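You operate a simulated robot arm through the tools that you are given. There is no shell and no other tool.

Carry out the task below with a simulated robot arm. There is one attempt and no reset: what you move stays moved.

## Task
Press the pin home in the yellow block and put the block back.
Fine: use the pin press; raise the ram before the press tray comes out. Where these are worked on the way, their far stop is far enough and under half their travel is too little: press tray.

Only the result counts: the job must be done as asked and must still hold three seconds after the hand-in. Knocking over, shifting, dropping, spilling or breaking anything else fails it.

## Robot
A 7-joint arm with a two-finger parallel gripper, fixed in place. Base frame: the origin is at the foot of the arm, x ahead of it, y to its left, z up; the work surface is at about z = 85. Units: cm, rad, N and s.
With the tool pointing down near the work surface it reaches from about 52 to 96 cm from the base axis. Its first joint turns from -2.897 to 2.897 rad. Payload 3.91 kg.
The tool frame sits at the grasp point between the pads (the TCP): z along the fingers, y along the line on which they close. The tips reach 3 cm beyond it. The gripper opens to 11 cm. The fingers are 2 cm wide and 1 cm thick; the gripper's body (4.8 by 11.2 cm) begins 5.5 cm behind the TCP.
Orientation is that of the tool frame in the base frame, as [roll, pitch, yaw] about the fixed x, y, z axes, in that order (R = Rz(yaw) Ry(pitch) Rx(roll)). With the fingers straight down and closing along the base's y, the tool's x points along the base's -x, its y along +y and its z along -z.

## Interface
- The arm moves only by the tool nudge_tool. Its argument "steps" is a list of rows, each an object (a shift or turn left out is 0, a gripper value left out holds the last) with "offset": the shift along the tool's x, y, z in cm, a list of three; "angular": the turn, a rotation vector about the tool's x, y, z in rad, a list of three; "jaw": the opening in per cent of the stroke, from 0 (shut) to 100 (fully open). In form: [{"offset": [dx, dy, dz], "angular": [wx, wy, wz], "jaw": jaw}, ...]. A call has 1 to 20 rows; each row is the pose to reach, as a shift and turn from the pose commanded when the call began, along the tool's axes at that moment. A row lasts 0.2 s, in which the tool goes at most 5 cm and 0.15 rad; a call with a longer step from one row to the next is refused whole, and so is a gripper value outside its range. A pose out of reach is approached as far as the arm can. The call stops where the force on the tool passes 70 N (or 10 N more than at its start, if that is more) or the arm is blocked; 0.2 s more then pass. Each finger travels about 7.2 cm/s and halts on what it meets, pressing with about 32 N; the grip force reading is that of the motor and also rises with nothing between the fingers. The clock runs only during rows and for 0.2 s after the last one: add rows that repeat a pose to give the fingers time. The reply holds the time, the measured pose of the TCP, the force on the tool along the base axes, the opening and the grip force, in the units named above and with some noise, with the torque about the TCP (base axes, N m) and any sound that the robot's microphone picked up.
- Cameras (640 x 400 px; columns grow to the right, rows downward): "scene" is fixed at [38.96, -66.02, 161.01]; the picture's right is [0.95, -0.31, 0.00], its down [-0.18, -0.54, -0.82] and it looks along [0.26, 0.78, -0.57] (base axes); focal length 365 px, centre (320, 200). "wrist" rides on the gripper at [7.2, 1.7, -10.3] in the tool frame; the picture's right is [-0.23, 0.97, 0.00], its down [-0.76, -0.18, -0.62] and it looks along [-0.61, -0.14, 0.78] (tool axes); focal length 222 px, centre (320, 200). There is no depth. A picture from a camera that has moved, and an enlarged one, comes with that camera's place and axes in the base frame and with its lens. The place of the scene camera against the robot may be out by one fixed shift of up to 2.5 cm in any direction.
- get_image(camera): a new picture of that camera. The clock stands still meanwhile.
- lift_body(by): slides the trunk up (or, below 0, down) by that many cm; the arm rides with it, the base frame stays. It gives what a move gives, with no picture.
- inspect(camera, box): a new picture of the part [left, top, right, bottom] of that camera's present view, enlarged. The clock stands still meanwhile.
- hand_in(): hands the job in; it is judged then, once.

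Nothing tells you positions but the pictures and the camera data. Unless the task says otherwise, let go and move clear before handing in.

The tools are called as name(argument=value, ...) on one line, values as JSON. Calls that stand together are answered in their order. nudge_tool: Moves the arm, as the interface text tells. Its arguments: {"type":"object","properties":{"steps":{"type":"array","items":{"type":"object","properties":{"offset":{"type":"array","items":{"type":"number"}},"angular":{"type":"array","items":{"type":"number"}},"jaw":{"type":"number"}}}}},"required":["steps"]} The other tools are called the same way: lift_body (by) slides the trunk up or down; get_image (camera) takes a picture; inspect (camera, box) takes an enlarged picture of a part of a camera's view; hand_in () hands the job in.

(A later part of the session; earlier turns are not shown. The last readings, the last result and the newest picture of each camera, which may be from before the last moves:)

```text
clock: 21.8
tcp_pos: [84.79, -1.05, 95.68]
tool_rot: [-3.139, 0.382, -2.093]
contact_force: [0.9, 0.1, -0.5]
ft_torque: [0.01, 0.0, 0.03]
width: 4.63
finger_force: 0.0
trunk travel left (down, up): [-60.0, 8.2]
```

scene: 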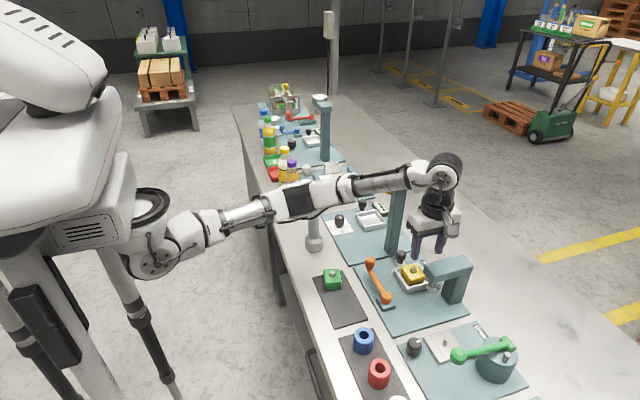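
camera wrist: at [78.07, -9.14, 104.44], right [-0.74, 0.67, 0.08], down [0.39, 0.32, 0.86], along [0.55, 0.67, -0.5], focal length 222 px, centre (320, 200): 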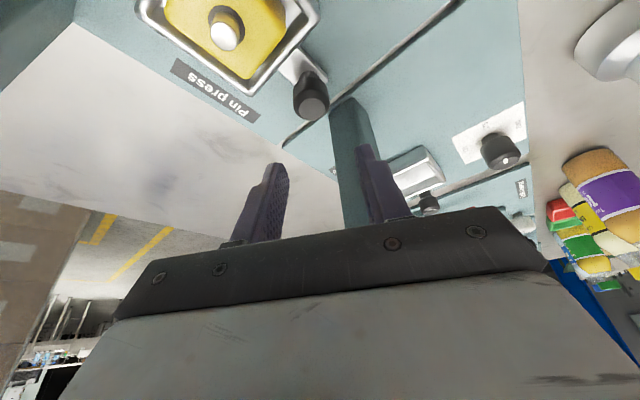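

nudge_tool(steps=[{"offset": [0, 0, 0]}, {"offset": [0, 0, 0]}])

inspect(camera="scene", box=[370, 160, 450, 260])

```text
clock: 22.4
tcp_pos: [84.76, -1.0, 95.73]
tool_rot: [-3.139, 0.382, -2.094]
contact_force: [0.2, 0.8, 0.3]
ft_torque: [-0.01, -0.01, -0.04]
width: 4.62
finger_force: 0.1
trunk travel left (down, up): [-60.0, 8.2]
```

```text
4.00 times, centred on (410, 210) of scene
camera zoom: at [38.96, -66.02, 161.01], right [0.95, -0.31, 0.0], down [-0.18, -0.54, -0.82], along [0.26, 0.78, -0.57], focal length 1459 px, centre (-40, 160)
```

zoom: 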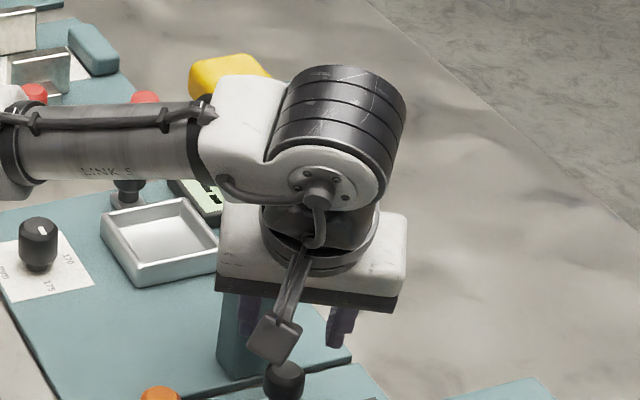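

Again it stops at about z=95.7 regardless of lean, so the wrist drum isn't the obstacle; the elbow/forearm may be touching the tall grey post. I'll look there closely.

inspect(camera="scene", box=[280, 165, 380, 255])

get_image(camera="scene")

get_image(camera="wrist")

```text
4.44 times, centred on (330, 210) of scene
camera zoom: at [38.96, -66.02, 161.01], right [0.95, -0.31, 0.0], down [-0.18, -0.54, -0.82], along [0.26, 0.78, -0.57], focal length 1621 px, centre (276, 156)
```

zoom: 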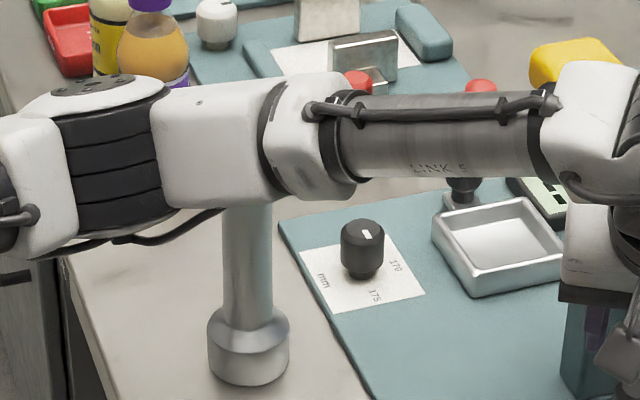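

```text
taken
```

scene: 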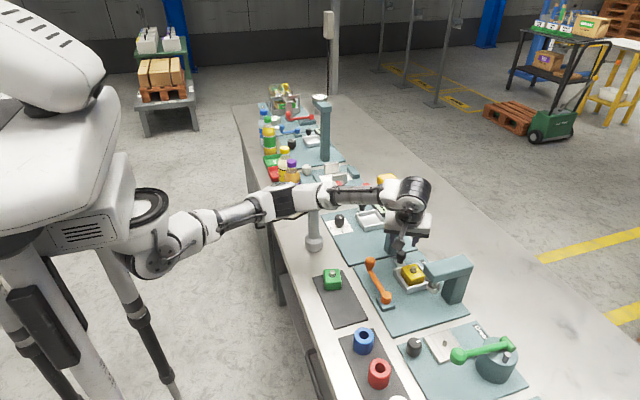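

```text
taken
camera wrist: at [77.94, -9.24, 102.64], right [-0.74, 0.67, 0.08], down [0.39, 0.32, 0.86], along [0.55, 0.67, -0.5], focal length 222 px, centre (320, 200)
```

wrist: 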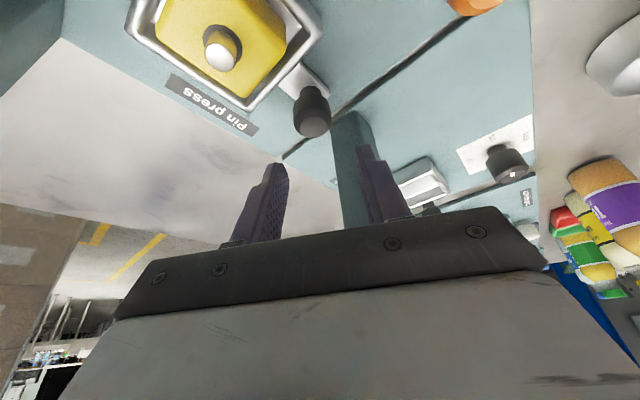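

I'll zoom on the forearm to work out where it runs in depth, before moving again.

inspect(camera="scene", box=[325, 175, 405, 225])

inspect(camera="scene", box=[385, 165, 435, 235])

inspect(camera="scene", box=[130, 170, 330, 290])

```text
8.00 times, centred on (365, 200) of scene
camera zoom: at [38.96, -66.02, 161.01], right [0.95, -0.31, 0.0], down [-0.18, -0.54, -0.82], along [0.26, 0.78, -0.57], focal length 2918 px, centre (-40, 200)
```

zoom: 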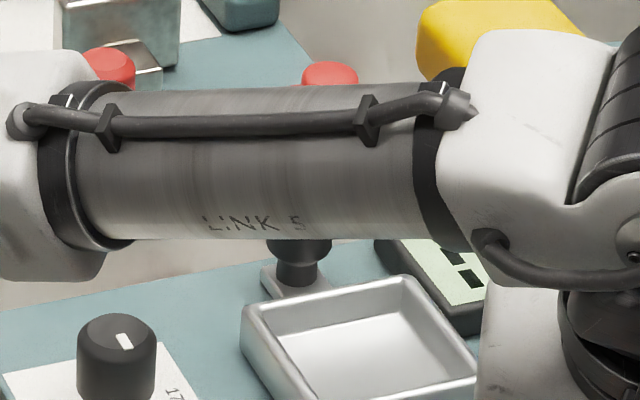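

```text
5.71 times, centred on (410, 200) of scene
camera zoom: at [38.96, -66.02, 161.01], right [0.95, -0.31, 0.0], down [-0.18, -0.54, -0.82], along [0.26, 0.78, -0.57], focal length 2084 px, centre (-194, 200)
```

zoom: 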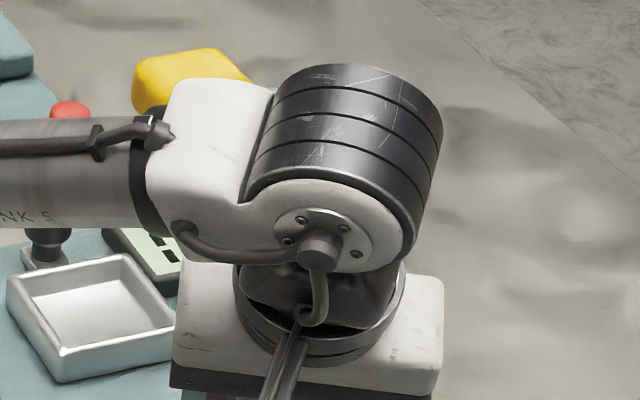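

```text
3.20 times, centred on (230, 230) of scene
camera zoom: at [38.96, -66.02, 161.01], right [0.95, -0.31, 0.0], down [-0.18, -0.54, -0.82], along [0.26, 0.78, -0.57], focal length 1167 px, centre (608, 104)
```

zoom: 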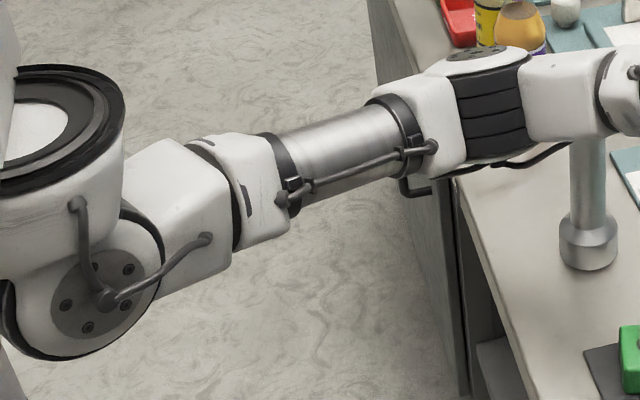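

The elbow is swung out sideways toward +y, so the forearm housing passes right over the grey post – it is most likely resting lightly on its top. I'll lift away, retreat toward −y, and check the post is undisturbed.

nudge_tool(steps=[{"offset": [-0.6, 0, -1.5]}, {"offset": [-1.2, 0, -3.2]}, {"offset": [-1.8, 0, -5.5]}, {"offset": [1.0, 0, -7]}, {"offset": [4.0, 0, -8]}, {"offset": [7.0, 0, -8]}, {"offset": [7.0, 0, -8]}])

get_image(camera="scene")

inspect(camera="scene", box=[280, 155, 380, 255])

```text
clock: 24.0
tcp_pos: [80.16, -9.27, 100.35]
tool_rot: [3.141, 0.38, -2.094]
contact_force: [0.3, -0.1, -0.1]
ft_torque: [-0.01, 0.04, 0.04]
width: 4.65
finger_force: 0.0
trunk travel left (down, up): [-60.0, 8.2]
```

```text
taken
```

scene: 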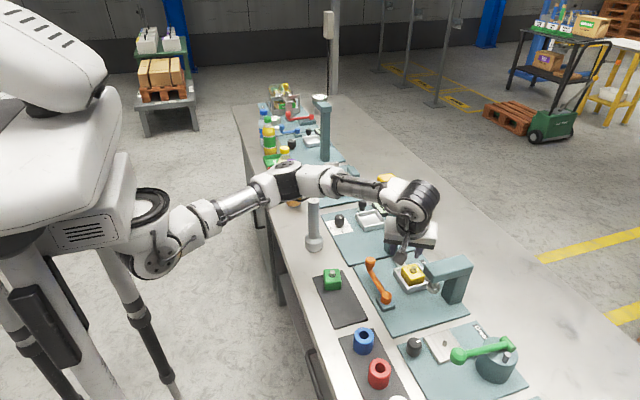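

```text
4.00 times, centred on (330, 205) of scene
camera zoom: at [38.96, -66.02, 161.01], right [0.95, -0.31, 0.0], down [-0.18, -0.54, -0.82], along [0.26, 0.78, -0.57], focal length 1459 px, centre (280, 180)
```

zoom: 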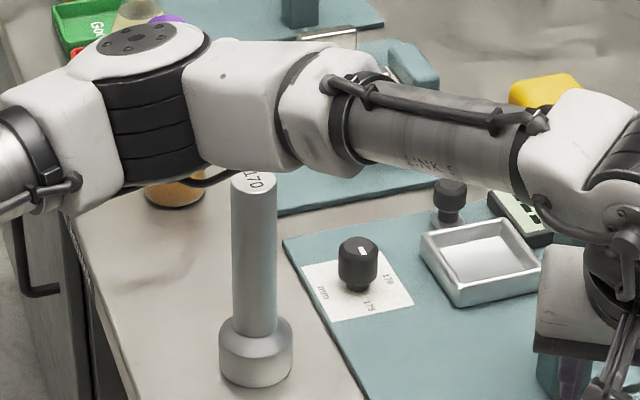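

The post is still upright and unmoved, with the forearm passing just above it. I'll raise the trunk (which lifts the elbow) and go back to the plain orientation over the press.

lift_body(by=8.0)

nudge_tool(steps=[{"offset": [-0.33, -0.9, 0.13], "angular": [-0.0199, 0.0742, -0.1034]}, {"offset": [-0.65, -1.8, 0.26], "angular": [-0.0398, 0.1485, -0.2069]}, {"offset": [-0.98, -2.7, 0.39], "angular": [-0.0597, 0.2227, -0.3103]}, {"offset": [-1.31, -3.6, 0.52], "angular": [-0.0796, 0.297, -0.4137]}, {"offset": [-1.635, -4.513, 0.654], "angular": [-0.0995, 0.3712, -0.5172]}, {"offset": [-1.635, -4.513, 0.654], "angular": [-0.0995, 0.3712, -0.5172]}])

get_image(camera="scene")

inspect(camera="scene", box=[280, 130, 380, 255])

```text
clock: 25.2
tcp_pos: [80.02, -9.21, 108.3]
tool_rot: [-3.14, 0.382, -2.093]
contact_force: [0.3, -0.2, -0.4]
ft_torque: [-0.03, 0.01, 0.0]
width: 4.61
finger_force: 0.1
trunk travel left (down, up): [-68.0, 0.2]
```

```text
clock: 26.6
tcp_pos: [84.73, -9.9, 108.35]
tool_rot: [3.14, 0.002, -1.57]
contact_force: [-0.7, 0.1, -0.7]
ft_torque: [0.04, 0.01, -0.02]
width: 4.61
finger_force: 0.2
trunk travel left (down, up): [-68.0, 0.2]
```

```text
taken
```

scene: 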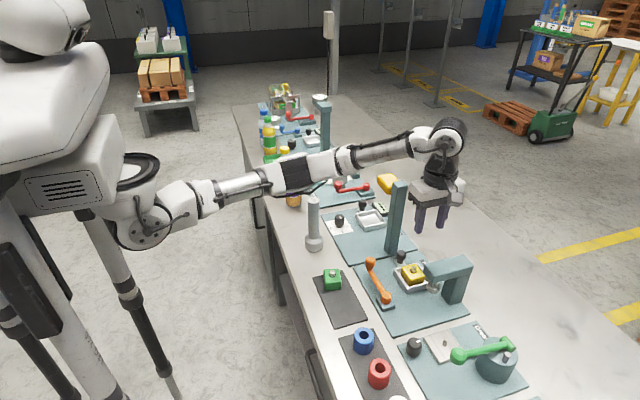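

```text
3.20 times, centred on (330, 192) of scene
camera zoom: at [38.96, -66.02, 161.01], right [0.95, -0.31, 0.0], down [-0.18, -0.54, -0.82], along [0.26, 0.78, -0.57], focal length 1167 px, centre (288, 224)
```

zoom: 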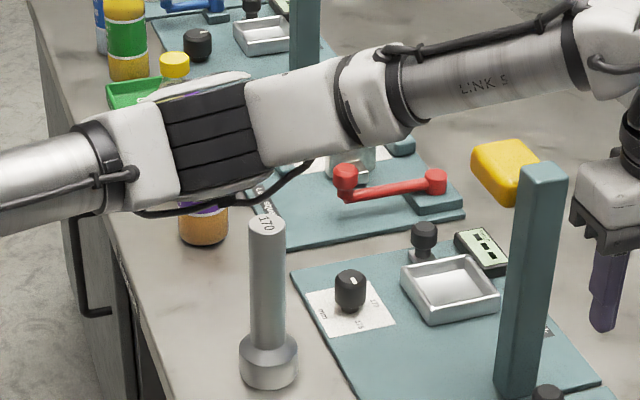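

The trunk is up and the forearm is now well above the post. I'll turn to a milder yaw (−108°) with a pure −y lean of 0.35 rad and approach above the tray knob.

nudge_tool(steps=[{"offset": [-1, 0, 2], "angular": [-0.0138, -0.0868, 0.0778], "jaw": 42}, {"offset": [-2, 0, 4], "angular": [-0.0275, -0.1736, 0.1555], "jaw": 42}, {"offset": [-3, 0, 6], "angular": [-0.0413, -0.2604, 0.2333], "jaw": 42}, {"offset": [-4, 0, 8], "angular": [-0.055, -0.3472, 0.311], "jaw": 42}, {"offset": [-6.5, 0, 9.5], "angular": [-0.055, -0.3472, 0.311], "jaw": 42}, {"offset": [-8.75, 0, 10.4], "angular": [-0.055, -0.3472, 0.311], "jaw": 42}, {"offset": [-8.75, 0, 10.4], "angular": [-0.055, -0.3472, 0.311], "jaw": 42}])

inspect(camera="scene", box=[280, 130, 460, 270])

get_image(camera="wrist")

```text
clock: 28.2
tcp_pos: [84.87, -1.34, 97.9]
tool_rot: [3.03, 0.332, -1.902]
contact_force: [-1.6, -1.6, 0.1]
ft_torque: [0.01, -0.02, 0.01]
width: 4.63
finger_force: 0.1
trunk travel left (down, up): [-68.0, 0.2]
```

```text
2.86 times, centred on (370, 200) of scene
camera zoom: at [38.96, -66.02, 161.01], right [0.95, -0.31, 0.0], down [-0.18, -0.54, -0.82], along [0.26, 0.78, -0.57], focal length 1042 px, centre (177, 200)
```

zoom: 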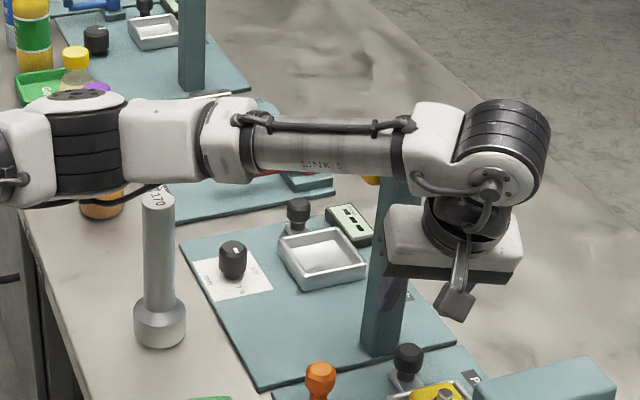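

```text
taken
camera wrist: at [80.98, -10.69, 105.52], right [-0.86, 0.49, 0.18], down [0.4, 0.41, 0.82], along [0.32, 0.77, -0.55], focal length 222 px, centre (320, 200)
```

wrist: 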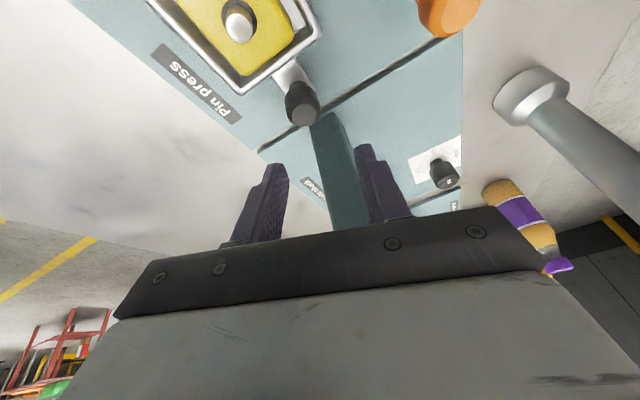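

The forearm would still come down close to the post if I lowered here. I'll retreat up, return the hand to its original yaw (closing along y) and see whether the elbow posture is better that way.

nudge_tool(steps=[{"offset": [0.46, -0.15, -2.3], "angular": [0.0138, 0.0868, -0.0778]}, {"offset": [0.93, -0.3, -4.6], "angular": [0.0275, 0.1736, -0.1555]}, {"offset": [1.39, -0.45, -6.9], "angular": [0.0413, 0.2604, -0.2333]}, {"offset": [1.858, -0.604, -9.23], "angular": [0.055, 0.3472, -0.311]}, {"offset": [1.858, -0.604, -9.23], "angular": [0.055, 0.3472, -0.311]}])

nudge_tool(steps=[{"angular": [0, 0, 0.1428]}, {"angular": [0, 0, 0.2856]}, {"angular": [0, 0, 0.4284]}, {"angular": [0, 0, 0.5712]}, {"angular": [0, 0, 0.714]}, {"angular": [0, 0, 0.8568]}, {"angular": [0, 0, 0.9996]}, {"angular": [0, 0, 1.1424]}, {"angular": [0, 0, 1.2852]}, {"angular": [0, 0, 1.428]}, {"angular": [0, 0, 1.5708]}, {"angular": [0, 0, 1.5708]}])

get_image(camera="scene")

inspect(camera="scene", box=[280, 120, 460, 260])

```text
clock: 29.4
tcp_pos: [84.87, -6.26, 105.99]
tool_rot: [-3.139, -0.001, -1.572]
contact_force: [0.3, -0.8, -0.4]
ft_torque: [0.0, 0.03, -0.02]
width: 4.64
finger_force: 0.1
trunk travel left (down, up): [-68.0, 0.2]
```

```text
clock: 32.0
tcp_pos: [85.03, -6.33, 105.92]
tool_rot: [-3.141, 0.0, 3.139]
contact_force: [-0.4, 0.7, 0.6]
ft_torque: [-0.01, -0.01, -0.01]
width: 4.61
finger_force: 0.0
trunk travel left (down, up): [-68.0, 0.2]
```

```text
taken
```

scene: 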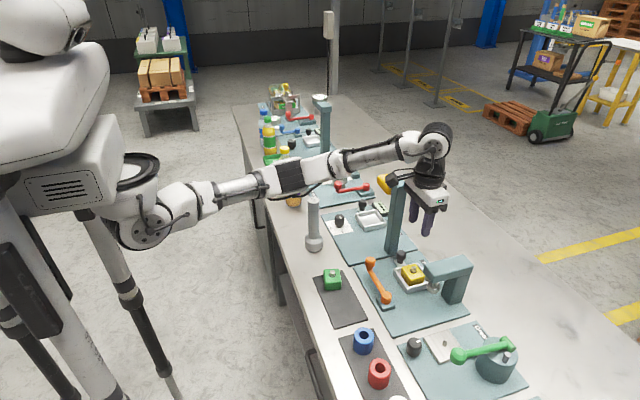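

```text
2.86 times, centred on (370, 190) of scene
camera zoom: at [38.96, -66.02, 161.01], right [0.95, -0.31, 0.0], down [-0.18, -0.54, -0.82], along [0.26, 0.78, -0.57], focal length 1042 px, centre (177, 229)
```

zoom: 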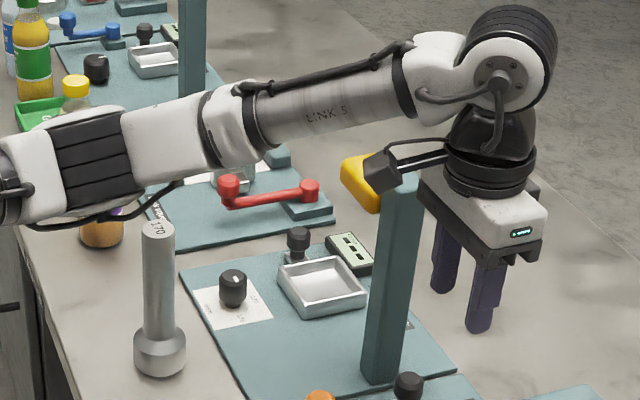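

The elbow position hardly depends on hand yaw; what matters is keeping the wrist toward −y and high. With the trunk raised, the leaned pose should clear the post. I'll return to yaw −108° with the −y lean over the knob and descend in small steps, watching the post.

nudge_tool(steps=[{"angular": [0, 0, -0.1396]}, {"angular": [0, 0, -0.2793]}, {"angular": [0, 0, -0.4189]}, {"angular": [0, 0, -0.5585]}, {"angular": [0, 0, -0.6981]}, {"angular": [0, 0, -0.8378]}, {"angular": [0, 0, -0.9774]}, {"angular": [0, 0, -1.117]}, {"angular": [0, 0, -1.2566]}, {"angular": [0, 0, -1.2566]}])

nudge_tool(steps=[{"offset": [-0.5, 0.16, 1.5], "angular": [-0.036, -0.111, 0]}, {"offset": [-1.5, 0.49, 3.5], "angular": [-0.072, -0.222, 0]}, {"offset": [-3, 0.975, 5.5], "angular": [-0.108, -0.333, 0]}, {"offset": [-4.85, 1.576, 7.9], "angular": [-0.108, -0.333, 0]}, {"offset": [-4.85, 1.576, 7.9], "angular": [-0.108, -0.333, 0]}])

inspect(camera="scene", box=[270, 130, 450, 270])

get_image(camera="wrist")

```text
clock: 34.2
tcp_pos: [84.78, -6.23, 105.89]
tool_rot: [-3.141, 0.001, -1.884]
contact_force: [0.4, -0.8, -0.1]
ft_torque: [0.02, 0.03, -0.03]
width: 4.62
finger_force: 0.0
trunk travel left (down, up): [-68.0, 0.2]
```

```text
clock: 35.4
tcp_pos: [84.91, -1.12, 98.1]
tool_rot: [3.03, 0.334, -1.905]
contact_force: [0.3, 1.8, 0.9]
ft_torque: [0.01, 0.0, 0.0]
width: 4.64
finger_force: 0.1
trunk travel left (down, up): [-68.0, 0.2]
```

```text
2.86 times, centred on (360, 200) of scene
camera zoom: at [38.96, -66.02, 161.01], right [0.95, -0.31, 0.0], down [-0.18, -0.54, -0.82], along [0.26, 0.78, -0.57], focal length 1042 px, centre (206, 200)
```

zoom: 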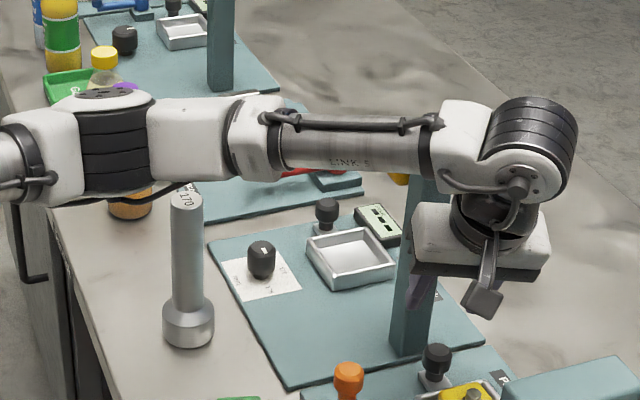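

```text
taken
camera wrist: at [80.98, -10.52, 105.65], right [-0.86, 0.49, 0.18], down [0.4, 0.41, 0.82], along [0.32, 0.77, -0.55], focal length 222 px, centre (320, 200)
```

wrist: 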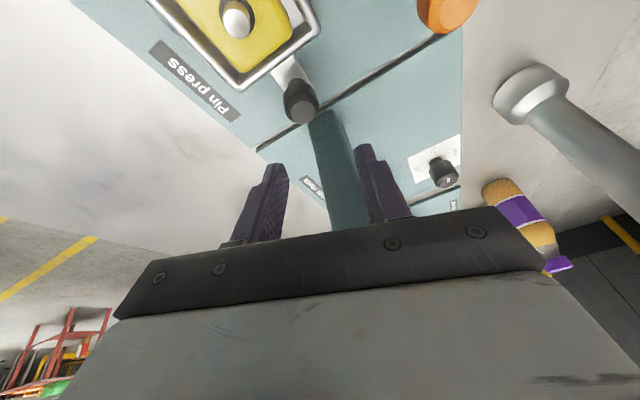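

Before descending I want to see the gap between the forearm and the post directly: turning the hand about its own axis a little brings the post top into the wrist camera's view.

nudge_tool(steps=[{"angular": [0, 0, -0.1]}, {"angular": [0, 0, -0.2]}, {"angular": [0, 0, -0.2]}])

get_image(camera="wrist")

inspect(camera="wrist", box=[500, 80, 640, 400])

```text
clock: 36.2
tcp_pos: [84.79, -1.03, 97.95]
tool_rot: [3.102, 0.347, -1.693]
contact_force: [0.0, -0.1, -0.6]
ft_torque: [0.0, 0.0, -0.02]
width: 4.6
finger_force: 0.2
trunk travel left (down, up): [-68.0, 0.2]
```

```text
taken
camera wrist: at [82.33, -11.13, 105.42], right [-0.94, 0.32, 0.11], down [0.26, 0.48, 0.84], along [0.21, 0.82, -0.53], focal length 222 px, centre (320, 200)
```

wrist: 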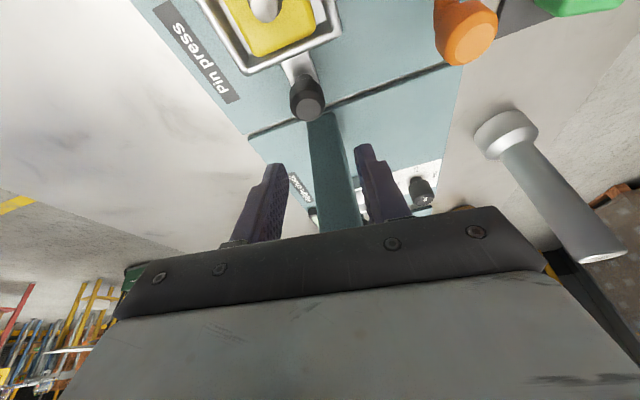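

```text
1.25 times, centred on (570, 240) of wrist
camera zoom: at [82.33, -11.13, 105.42], right [-0.94, 0.32, 0.11], down [0.26, 0.48, 0.84], along [0.21, 0.82, -0.53], focal length 278 px, centre (8, 150)
```

zoom: 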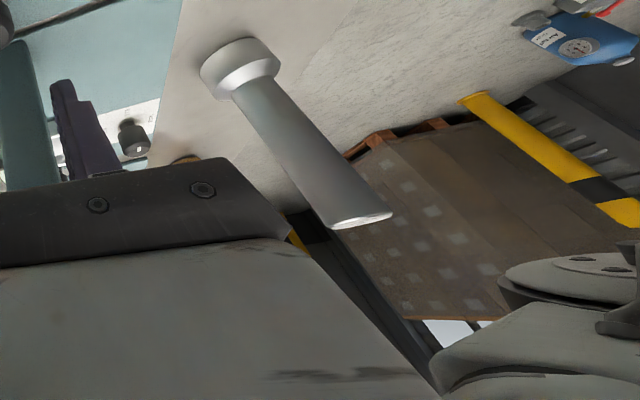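

The enlarged view extends past the frame, and it shows the elbow: about (57,16), z≈105. I'll use that trick to view the elbow/post gap fully.

inspect(camera="wrist", box=[630, 100, 640, 400])

inspect(camera="scene", box=[270, 150, 370, 260])

```text
1.33 times, centred on (635, 250) of wrist
camera zoom: at [82.33, -11.13, 105.42], right [-0.94, 0.32, 0.11], down [0.26, 0.48, 0.84], along [0.21, 0.82, -0.53], focal length 296 px, centre (-100, 133)
```

zoom: 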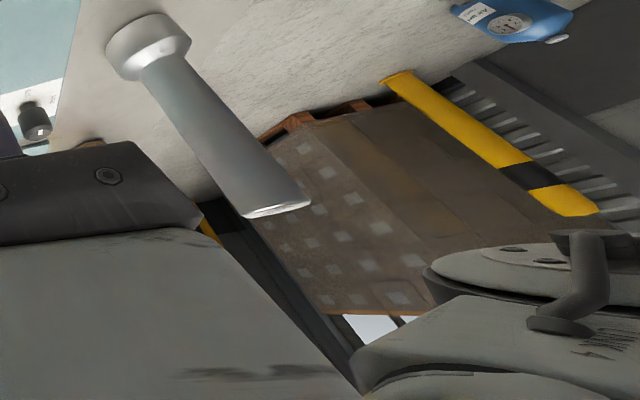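

```text
3.64 times, centred on (320, 205) of scene
camera zoom: at [38.96, -66.02, 161.01], right [0.95, -0.31, 0.0], down [-0.18, -0.54, -0.82], along [0.26, 0.78, -0.57], focal length 1326 px, centre (320, 182)
```

zoom: 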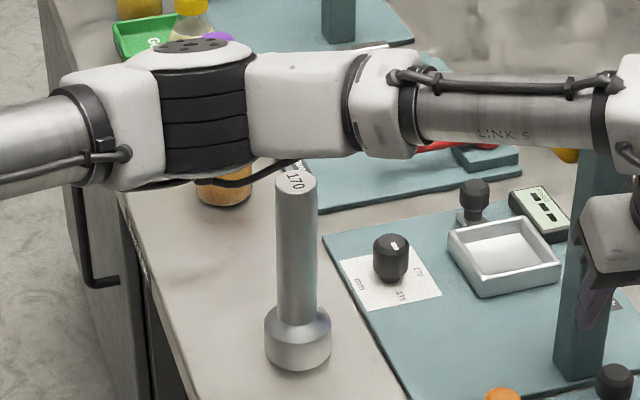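

From this view the arm's underside is at z≈108.5 above the post axis, i.e. about 6.5 cm clear of the post top (z=102) now. I'll descend 4 cm and re-measure.

nudge_tool(steps=[{"offset": [0.681, -0.084, 1.879]}, {"offset": [1.362, -0.167, 3.758]}, {"offset": [1.362, -0.167, 3.758]}])

inspect(camera="wrist", box=[630, 100, 640, 400])

get_image(camera="wrist")

```text
clock: 37.0
tcp_pos: [84.84, -1.04, 93.97]
tool_rot: [3.1, 0.348, -1.692]
contact_force: [-0.6, -0.4, 0.4]
ft_torque: [0.0, 0.0, 0.0]
width: 4.61
finger_force: 0.1
trunk travel left (down, up): [-68.0, 0.2]
```

```text
1.33 times, centred on (635, 250) of wrist
camera zoom: at [82.32, -11.1, 101.42], right [-0.94, 0.32, 0.12], down [0.26, 0.48, 0.84], along [0.21, 0.82, -0.53], focal length 296 px, centre (-100, 133)
```

zoom: 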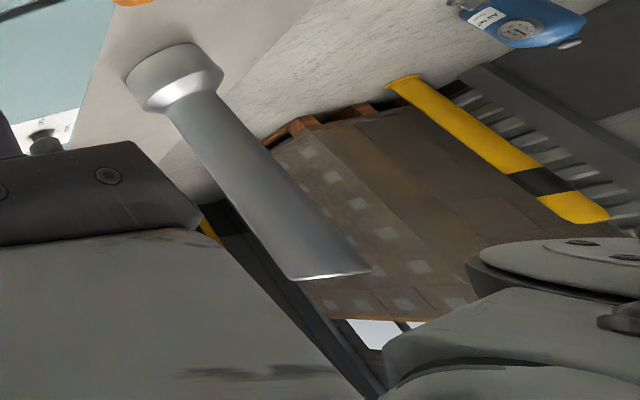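

```text
taken
camera wrist: at [82.32, -11.1, 101.42], right [-0.94, 0.32, 0.12], down [0.26, 0.48, 0.84], along [0.21, 0.82, -0.53], focal length 222 px, centre (320, 200)
```

wrist: 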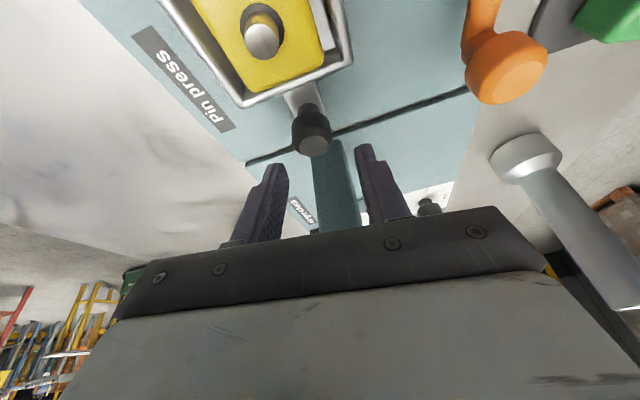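

Past the earlier block height with no resistance; the arm is still ~4 cm above the post. The finger tips only need to reach z≈88.4, so TCP z≈91.2 is enough. Descending the rest in two small moves.

nudge_tool(steps=[{"offset": [0.44, -0.055, 0.67], "jaw": 42}, {"offset": [0.697, -0.086, 1.34], "jaw": 42}, {"offset": [0.697, -0.086, 1.34], "jaw": 42}])

inspect(camera="wrist", box=[630, 100, 640, 400])

inspect(camera="wrist", box=[220, 80, 420, 240])

inspect(camera="scene", box=[370, 220, 470, 310])

```text
clock: 37.8
tcp_pos: [84.88, -1.26, 92.53]
tool_rot: [3.1, 0.346, -1.694]
contact_force: [0.5, 0.5, 0.2]
ft_torque: [-0.02, -0.02, 0.0]
width: 4.61
finger_force: 0.0
trunk travel left (down, up): [-68.0, 0.2]
```

```text
1.33 times, centred on (635, 250) of wrist
camera zoom: at [82.35, -11.31, 99.93], right [-0.94, 0.32, 0.12], down [0.26, 0.48, 0.84], along [0.21, 0.82, -0.53], focal length 296 px, centre (-100, 133)
```

zoom: 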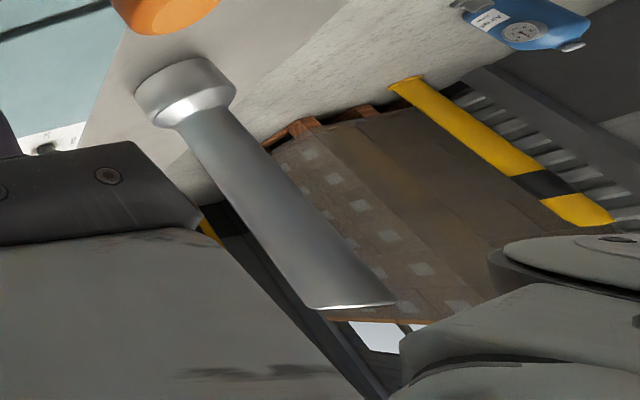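

```text
2.50 times, centred on (320, 160) of wrist
camera zoom: at [82.35, -11.31, 99.93], right [-0.94, 0.32, 0.12], down [0.26, 0.48, 0.84], along [0.21, 0.82, -0.53], focal length 555 px, centre (320, 300)
```

zoom: 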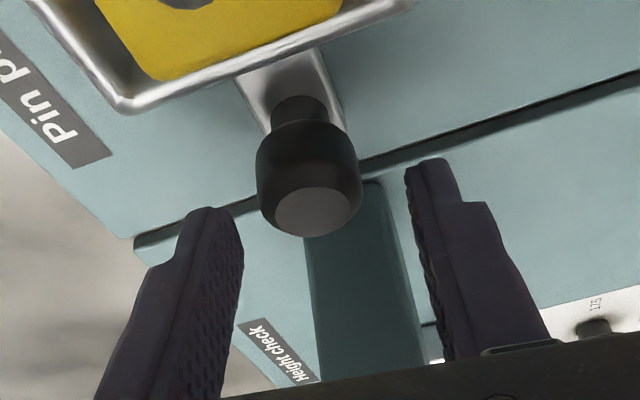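

```text
4.44 times, centred on (420, 265) of scene
camera zoom: at [38.96, -66.02, 161.01], right [0.95, -0.31, 0.0], down [-0.18, -0.54, -0.82], along [0.26, 0.78, -0.57], focal length 1621 px, centre (-124, -89)
```

zoom: 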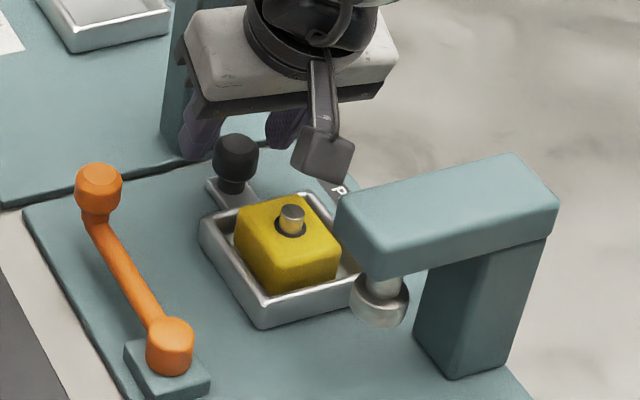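

Knob is between the fingers; the arm has ~2 cm left over the post. I'll go down just 0.7 cm more (tips at z≈89, knob top 90.4) and close on the knob.

nudge_tool(steps=[{"offset": [0.238, -0.029, 0.658], "jaw": 42}, {"offset": [0.238, -0.029, 0.658], "jaw": 30}, {"offset": [0.238, -0.029, 0.658], "jaw": 15}, {"offset": [0.238, -0.029, 0.658], "jaw": 15}, {"offset": [0.238, -0.029, 0.658], "jaw": 15}])

inspect(camera="wrist", box=[630, 100, 640, 400])

inspect(camera="wrist", box=[220, 80, 420, 240])

inspect(camera="scene", box=[270, 150, 450, 290])

```text
clock: 39.0
tcp_pos: [84.93, -1.24, 91.99]
tool_rot: [3.108, 0.344, -1.691]
contact_force: [26.8, 3.8, 22.1]
ft_torque: [-3.07, -1.06, -1.68]
width: 2.67
finger_force: 45.4
trunk travel left (down, up): [-68.0, 0.2]
```

```text
1.33 times, centred on (635, 250) of wrist
camera zoom: at [82.41, -11.25, 99.44], right [-0.94, 0.32, 0.11], down [0.26, 0.48, 0.84], along [0.21, 0.82, -0.53], focal length 296 px, centre (-100, 133)
```

zoom: 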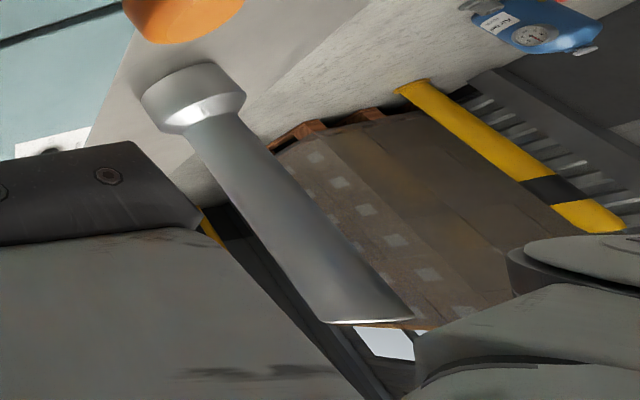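

```text
2.50 times, centred on (320, 160) of wrist
camera zoom: at [82.41, -11.25, 99.44], right [-0.94, 0.32, 0.11], down [0.26, 0.48, 0.84], along [0.21, 0.82, -0.53], focal length 555 px, centre (320, 300)
```

zoom: 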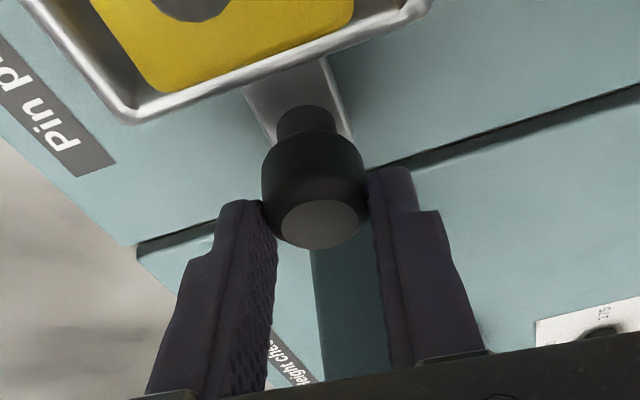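

```text
2.86 times, centred on (360, 220) of scene
camera zoom: at [38.96, -66.02, 161.01], right [0.95, -0.31, 0.0], down [-0.18, -0.54, -0.82], along [0.26, 0.78, -0.57], focal length 1042 px, centre (206, 143)
```

zoom: 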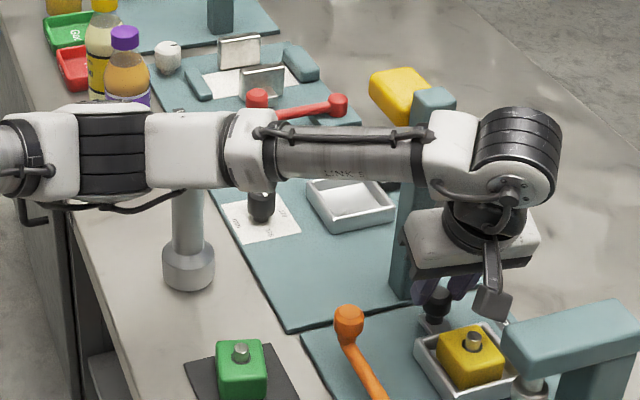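

The knob is gripped (2.67 cm); side forces come from a slight misfit, so I'll ease x/z a touch and start drawing the tray in (−y) while gradually removing the lean.

nudge_tool(steps=[{"offset": [-0.05, -0.145, -0.094], "angular": [0, 0, 0], "jaw": 15}, {"offset": [0.647, -0.23, -0.351], "angular": [0.0055, 0.0447, 0], "jaw": 15}, {"offset": [1.346, -0.316, -0.609], "angular": [0.011, 0.0893, 0], "jaw": 15}, {"offset": [2.045, -0.402, -0.866], "angular": [0.0165, 0.134, 0], "jaw": 15}, {"offset": [2.744, -0.488, -1.123], "angular": [0.022, 0.1787, 0], "jaw": 15}, {"offset": [2.744, -0.488, -1.123], "angular": [0.022, 0.1787, 0], "jaw": 15}])

inspect(camera="scene", box=[340, 210, 480, 310])

inspect(camera="wrist", box=[220, 40, 420, 240])

```text
clock: 40.4
tcp_pos: [84.99, -4.25, 91.84]
tool_rot: [3.123, 0.17, -1.688]
contact_force: [12.4, 0.0, 3.9]
ft_torque: [1.2, -0.61, -0.08]
width: 2.71
finger_force: 44.8
trunk travel left (down, up): [-68.0, 0.2]
```

```text
4.00 times, centred on (410, 260) of scene
camera zoom: at [38.96, -66.02, 161.01], right [0.95, -0.31, 0.0], down [-0.18, -0.54, -0.82], along [0.26, 0.78, -0.57], focal length 1459 px, centre (-40, -40)
```

zoom: 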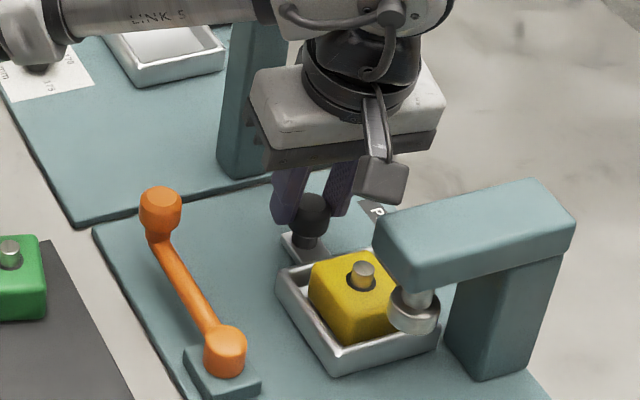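

```text
2.00 times, centred on (320, 140) of wrist
camera zoom: at [82.48, -12.86, 100.9], right [-0.94, 0.33, 0.06], down [0.26, 0.62, 0.74], along [0.21, 0.71, -0.67], focal length 444 px, centre (320, 320)
```

zoom: 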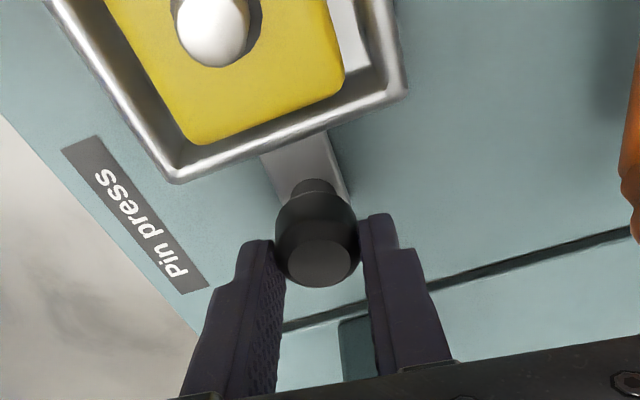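

Tray is moving smoothly with the knob. Continuing −y while bringing the hand upright.

nudge_tool(steps=[{"offset": [0.692, -0.16, -0.123], "angular": [0.0042, 0.0341, 0], "jaw": 15}, {"offset": [1.396, -0.272, -0.246], "angular": [0.0084, 0.0682, 0], "jaw": 15}, {"offset": [2.1, -0.358, -0.369], "angular": [0.0126, 0.1023, 0], "jaw": 15}, {"offset": [2.804, -0.445, -0.492], "angular": [0.0168, 0.1364, 0], "jaw": 15}, {"offset": [3.508, -0.531, -0.615], "angular": [0.021, 0.1705, 0], "jaw": 15}, {"offset": [3.508, -0.531, -0.615], "angular": [0.021, 0.1705, 0], "jaw": 15}])

inspect(camera="scene", box=[340, 210, 480, 310])

inspect(camera="wrist", box=[220, 40, 420, 240])

```text
clock: 41.8
tcp_pos: [85.05, -8.05, 91.99]
tool_rot: [3.14, -0.001, -1.688]
contact_force: [-22.4, -1.0, -6.4]
ft_torque: [0.89, 0.48, -0.25]
width: 2.71
finger_force: 45.2
trunk travel left (down, up): [-68.0, 0.2]
```

```text
4.00 times, centred on (410, 260) of scene
camera zoom: at [38.96, -66.02, 161.01], right [0.95, -0.31, 0.0], down [-0.18, -0.54, -0.82], along [0.26, 0.78, -0.57], focal length 1459 px, centre (-40, -40)
```

zoom: 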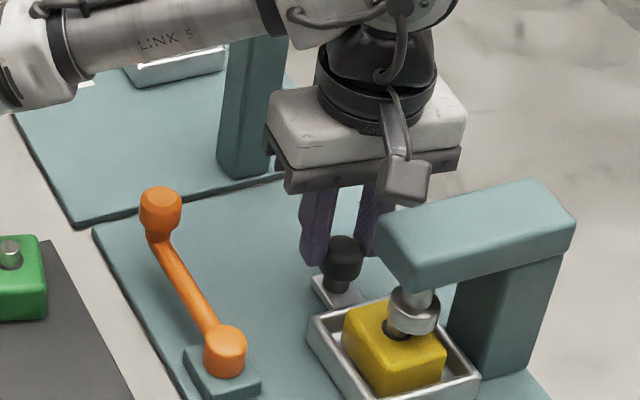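

```text
2.00 times, centred on (320, 140) of wrist
camera zoom: at [82.48, -14.87, 102.33], right [-0.94, 0.34, 0.0], down [0.27, 0.74, 0.62], along [0.21, 0.58, -0.78], focal length 444 px, centre (320, 320)
```

zoom: 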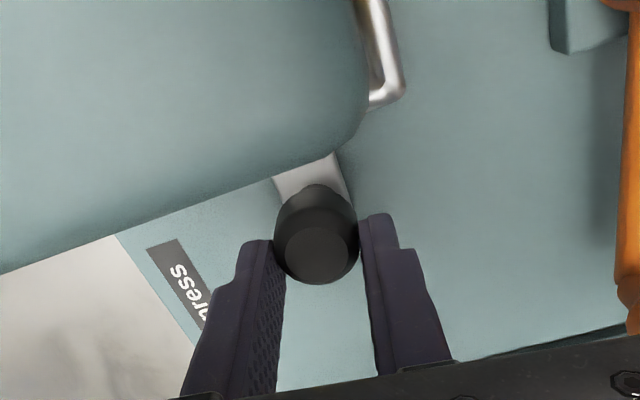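

The tray is almost under the ram (knob at y≈−8.4). Pushing on in small steps until the stop shows up in the force.

nudge_tool(steps=[{"offset": [0.31, 0.062, 0], "jaw": 15}, {"offset": [0.508, 0.038, 0], "jaw": 15}, {"offset": [0.508, 0.038, 0], "jaw": 15}])

```text
clock: 42.6
tcp_pos: [85.01, -8.56, 91.97]
tool_rot: [-3.14, -0.002, -1.686]
contact_force: [-19.4, -2.9, -9.4]
ft_torque: [-0.44, 0.6, -0.17]
width: 2.68
finger_force: 44.6
trunk travel left (down, up): [-68.0, 0.2]
```

nudge_tool(steps=[{"offset": [0.31, 0.13, 0], "jaw": 15}, {"offset": [0.508, 0.11, 0], "jaw": 15}, {"offset": [0.508, 0.11, 0], "jaw": 15}])

inspect(camera="scene", box=[340, 210, 480, 310])

```text
clock: 43.4
tcp_pos: [85.04, -8.94, 91.74]
tool_rot: [-3.135, -0.001, -1.685]
contact_force: [-1.8, 1.0, -8.4]
ft_torque: [-0.57, 0.08, -0.12]
width: 2.7
finger_force: 44.5
trunk travel left (down, up): [-68.0, 0.2]
```

```text
4.00 times, centred on (410, 260) of scene
camera zoom: at [38.96, -66.02, 161.01], right [0.95, -0.31, 0.0], down [-0.18, -0.54, -0.82], along [0.26, 0.78, -0.57], focal length 1459 px, centre (-40, -40)
```

zoom: 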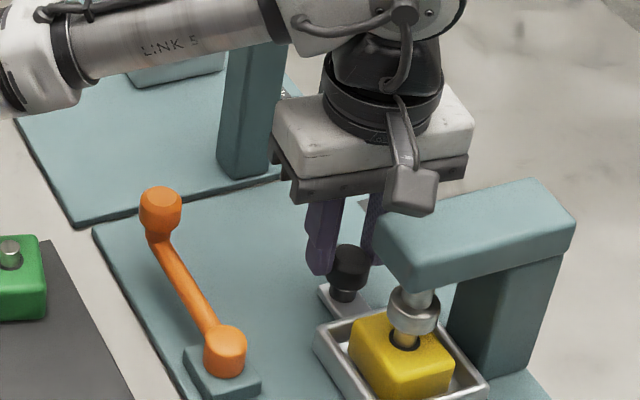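

nudge_tool(steps=[{"offset": [0.2, 0, 0], "jaw": 15}, {"offset": [0.4, 0, 0], "jaw": 15}, {"offset": [0.4, 0, 0], "jaw": 15}])

inspect(camera="scene", box=[410, 260, 460, 310])

```text
clock: 44.2
tcp_pos: [85.04, -8.82, 91.87]
tool_rot: [-3.139, 0.001, -1.679]
contact_force: [12.8, 26.5, -4.2]
ft_torque: [0.77, -0.35, -0.03]
width: 2.68
finger_force: 45.2
trunk travel left (down, up): [-68.0, 0.2]
```

```text
8.00 times, centred on (435, 285) of scene
camera zoom: at [38.96, -66.02, 161.01], right [0.95, -0.31, 0.0], down [-0.18, -0.54, -0.82], along [0.26, 0.78, -0.57], focal length 2918 px, centre (-600, -480)
```

zoom: 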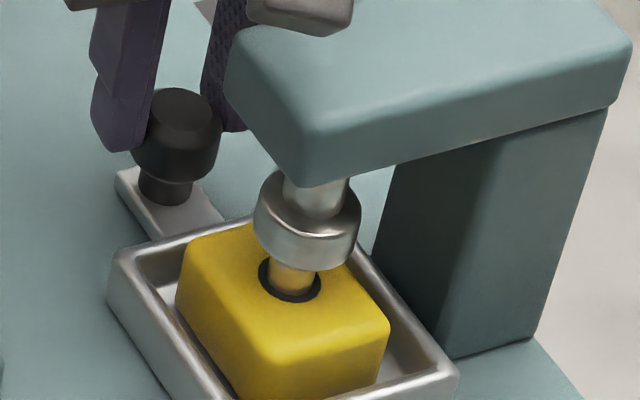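

A 26 N reaction in +y with no further motion: the tray is at its far stop with the pin right under the ram. I'll release the knob, rise and back off.

nudge_tool(steps=[{"offset": [-0.15, 0, 0], "jaw": 42}, {"offset": [-0.15, 0, 0], "jaw": 42}, {"offset": [-0.15, 0, -2], "jaw": 42}, {"offset": [-0.3, 0, -6], "jaw": 42}, {"offset": [-0.5, 0, -10], "jaw": 42}, {"offset": [-0.5, 0, -10], "jaw": 42}])

inspect(camera="scene", box=[350, 240, 480, 330])

get_image(camera="wrist")

```text
clock: 45.6
tcp_pos: [84.88, -8.63, 101.81]
tool_rot: [-3.138, -0.003, -1.687]
contact_force: [0.3, -0.5, -0.3]
ft_torque: [-0.04, 0.01, -0.01]
width: 4.6
finger_force: 0.0
trunk travel left (down, up): [-68.0, 0.2]
```

```text
4.44 times, centred on (415, 285) of scene
camera zoom: at [38.96, -66.02, 161.01], right [0.95, -0.31, 0.0], down [-0.18, -0.54, -0.82], along [0.26, 0.78, -0.57], focal length 1621 px, centre (-102, -178)
```

zoom: 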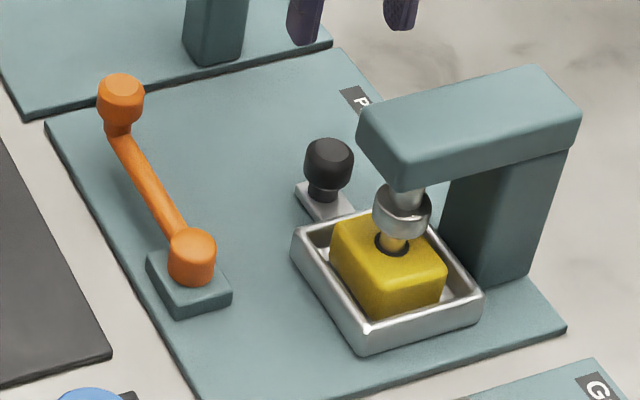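

```text
taken
camera wrist: at [82.31, -15.61, 112.37], right [-0.94, 0.34, 0.0], down [0.26, 0.74, 0.62], along [0.21, 0.59, -0.78], focal length 222 px, centre (320, 200)
```

wrist: 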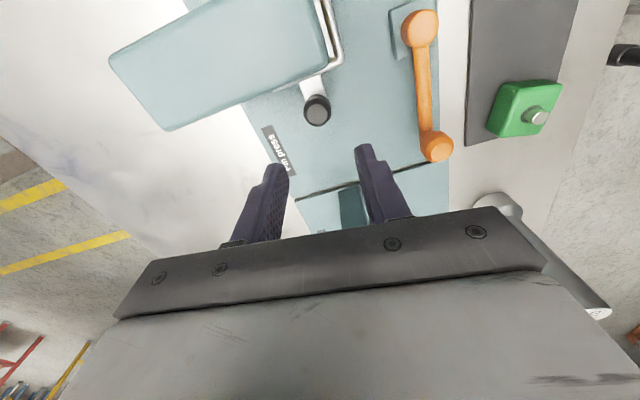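

Tray stayed in with the pin beneath the ram. Now I'll move over the orange lever to see how it should swing.

nudge_tool(steps=[{"offset": [-0.05, 2.5, 0]}, {"offset": [-0.1, 5.0, 0]}, {"offset": [-0.15, 7.5, 0]}, {"offset": [-0.23, 10.4, 0]}, {"offset": [-0.23, 10.4, 0]}])

get_image(camera="wrist")

inspect(camera="wrist", box=[230, 40, 410, 220])

```text
clock: 46.8
tcp_pos: [74.51, -7.3, 101.95]
tool_rot: [-3.137, -0.003, -1.688]
contact_force: [-0.2, -0.6, -0.9]
ft_torque: [0.01, -0.03, -0.03]
width: 4.61
finger_force: 0.1
trunk travel left (down, up): [-68.0, 0.2]
```

```text
taken
camera wrist: at [72.02, -14.25, 112.26], right [-0.94, 0.34, 0.0], down [0.26, 0.74, 0.62], along [0.21, 0.59, -0.78], focal length 222 px, centre (320, 200)
```

wrist: 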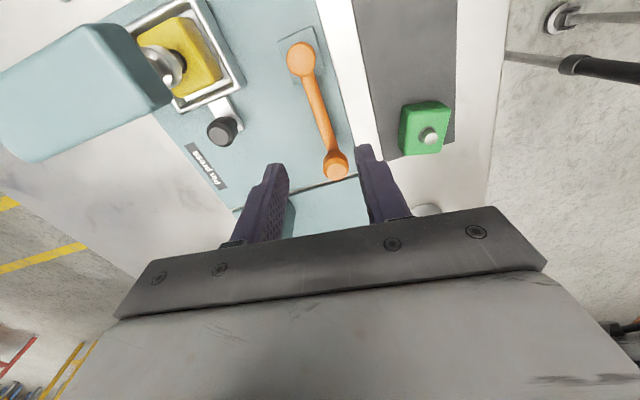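

```text
2.22 times, centred on (320, 130) of wrist
camera zoom: at [72.02, -14.25, 112.26], right [-0.94, 0.34, 0.0], down [0.26, 0.74, 0.62], along [0.21, 0.59, -0.78], focal length 494 px, centre (320, 356)
```

zoom: 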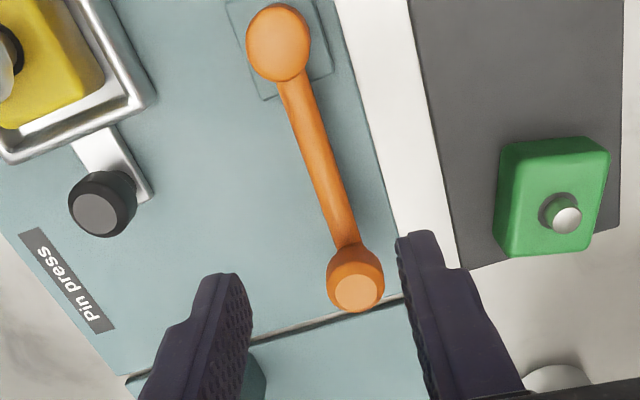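

The lever lies exactly along +y from its pivot at (74.4,−12.5) with its knob at (74.5,−2.0), knob top z≈91.7. Before going down I'll check the elbow relative to the post in this region.

get_image(camera="scene")

inspect(camera="scene", box=[250, 110, 410, 260])

inspect(camera="wrist", box=[630, 100, 640, 400])

```text
taken
```

scene: 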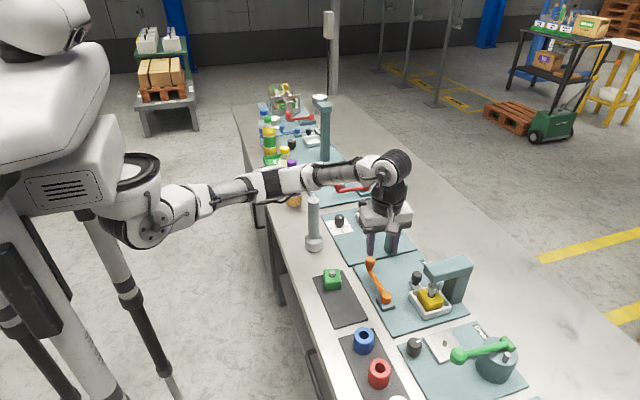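

```text
2.67 times, centred on (330, 185) of scene
camera zoom: at [38.96, -66.02, 161.01], right [0.95, -0.31, 0.0], down [-0.18, -0.54, -0.82], along [0.26, 0.78, -0.57], focal length 973 px, centre (293, 240)
```

zoom: 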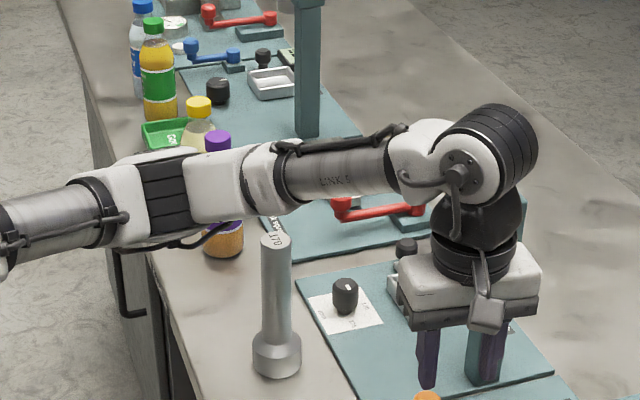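

```text
1.33 times, centred on (635, 250) of wrist
camera zoom: at [72.02, -14.25, 112.26], right [-0.94, 0.34, 0.0], down [0.26, 0.74, 0.62], along [0.21, 0.59, -0.78], focal length 296 px, centre (-100, 133)
```

zoom: 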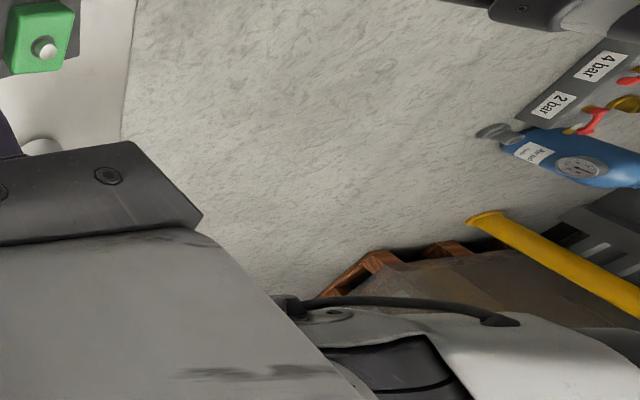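

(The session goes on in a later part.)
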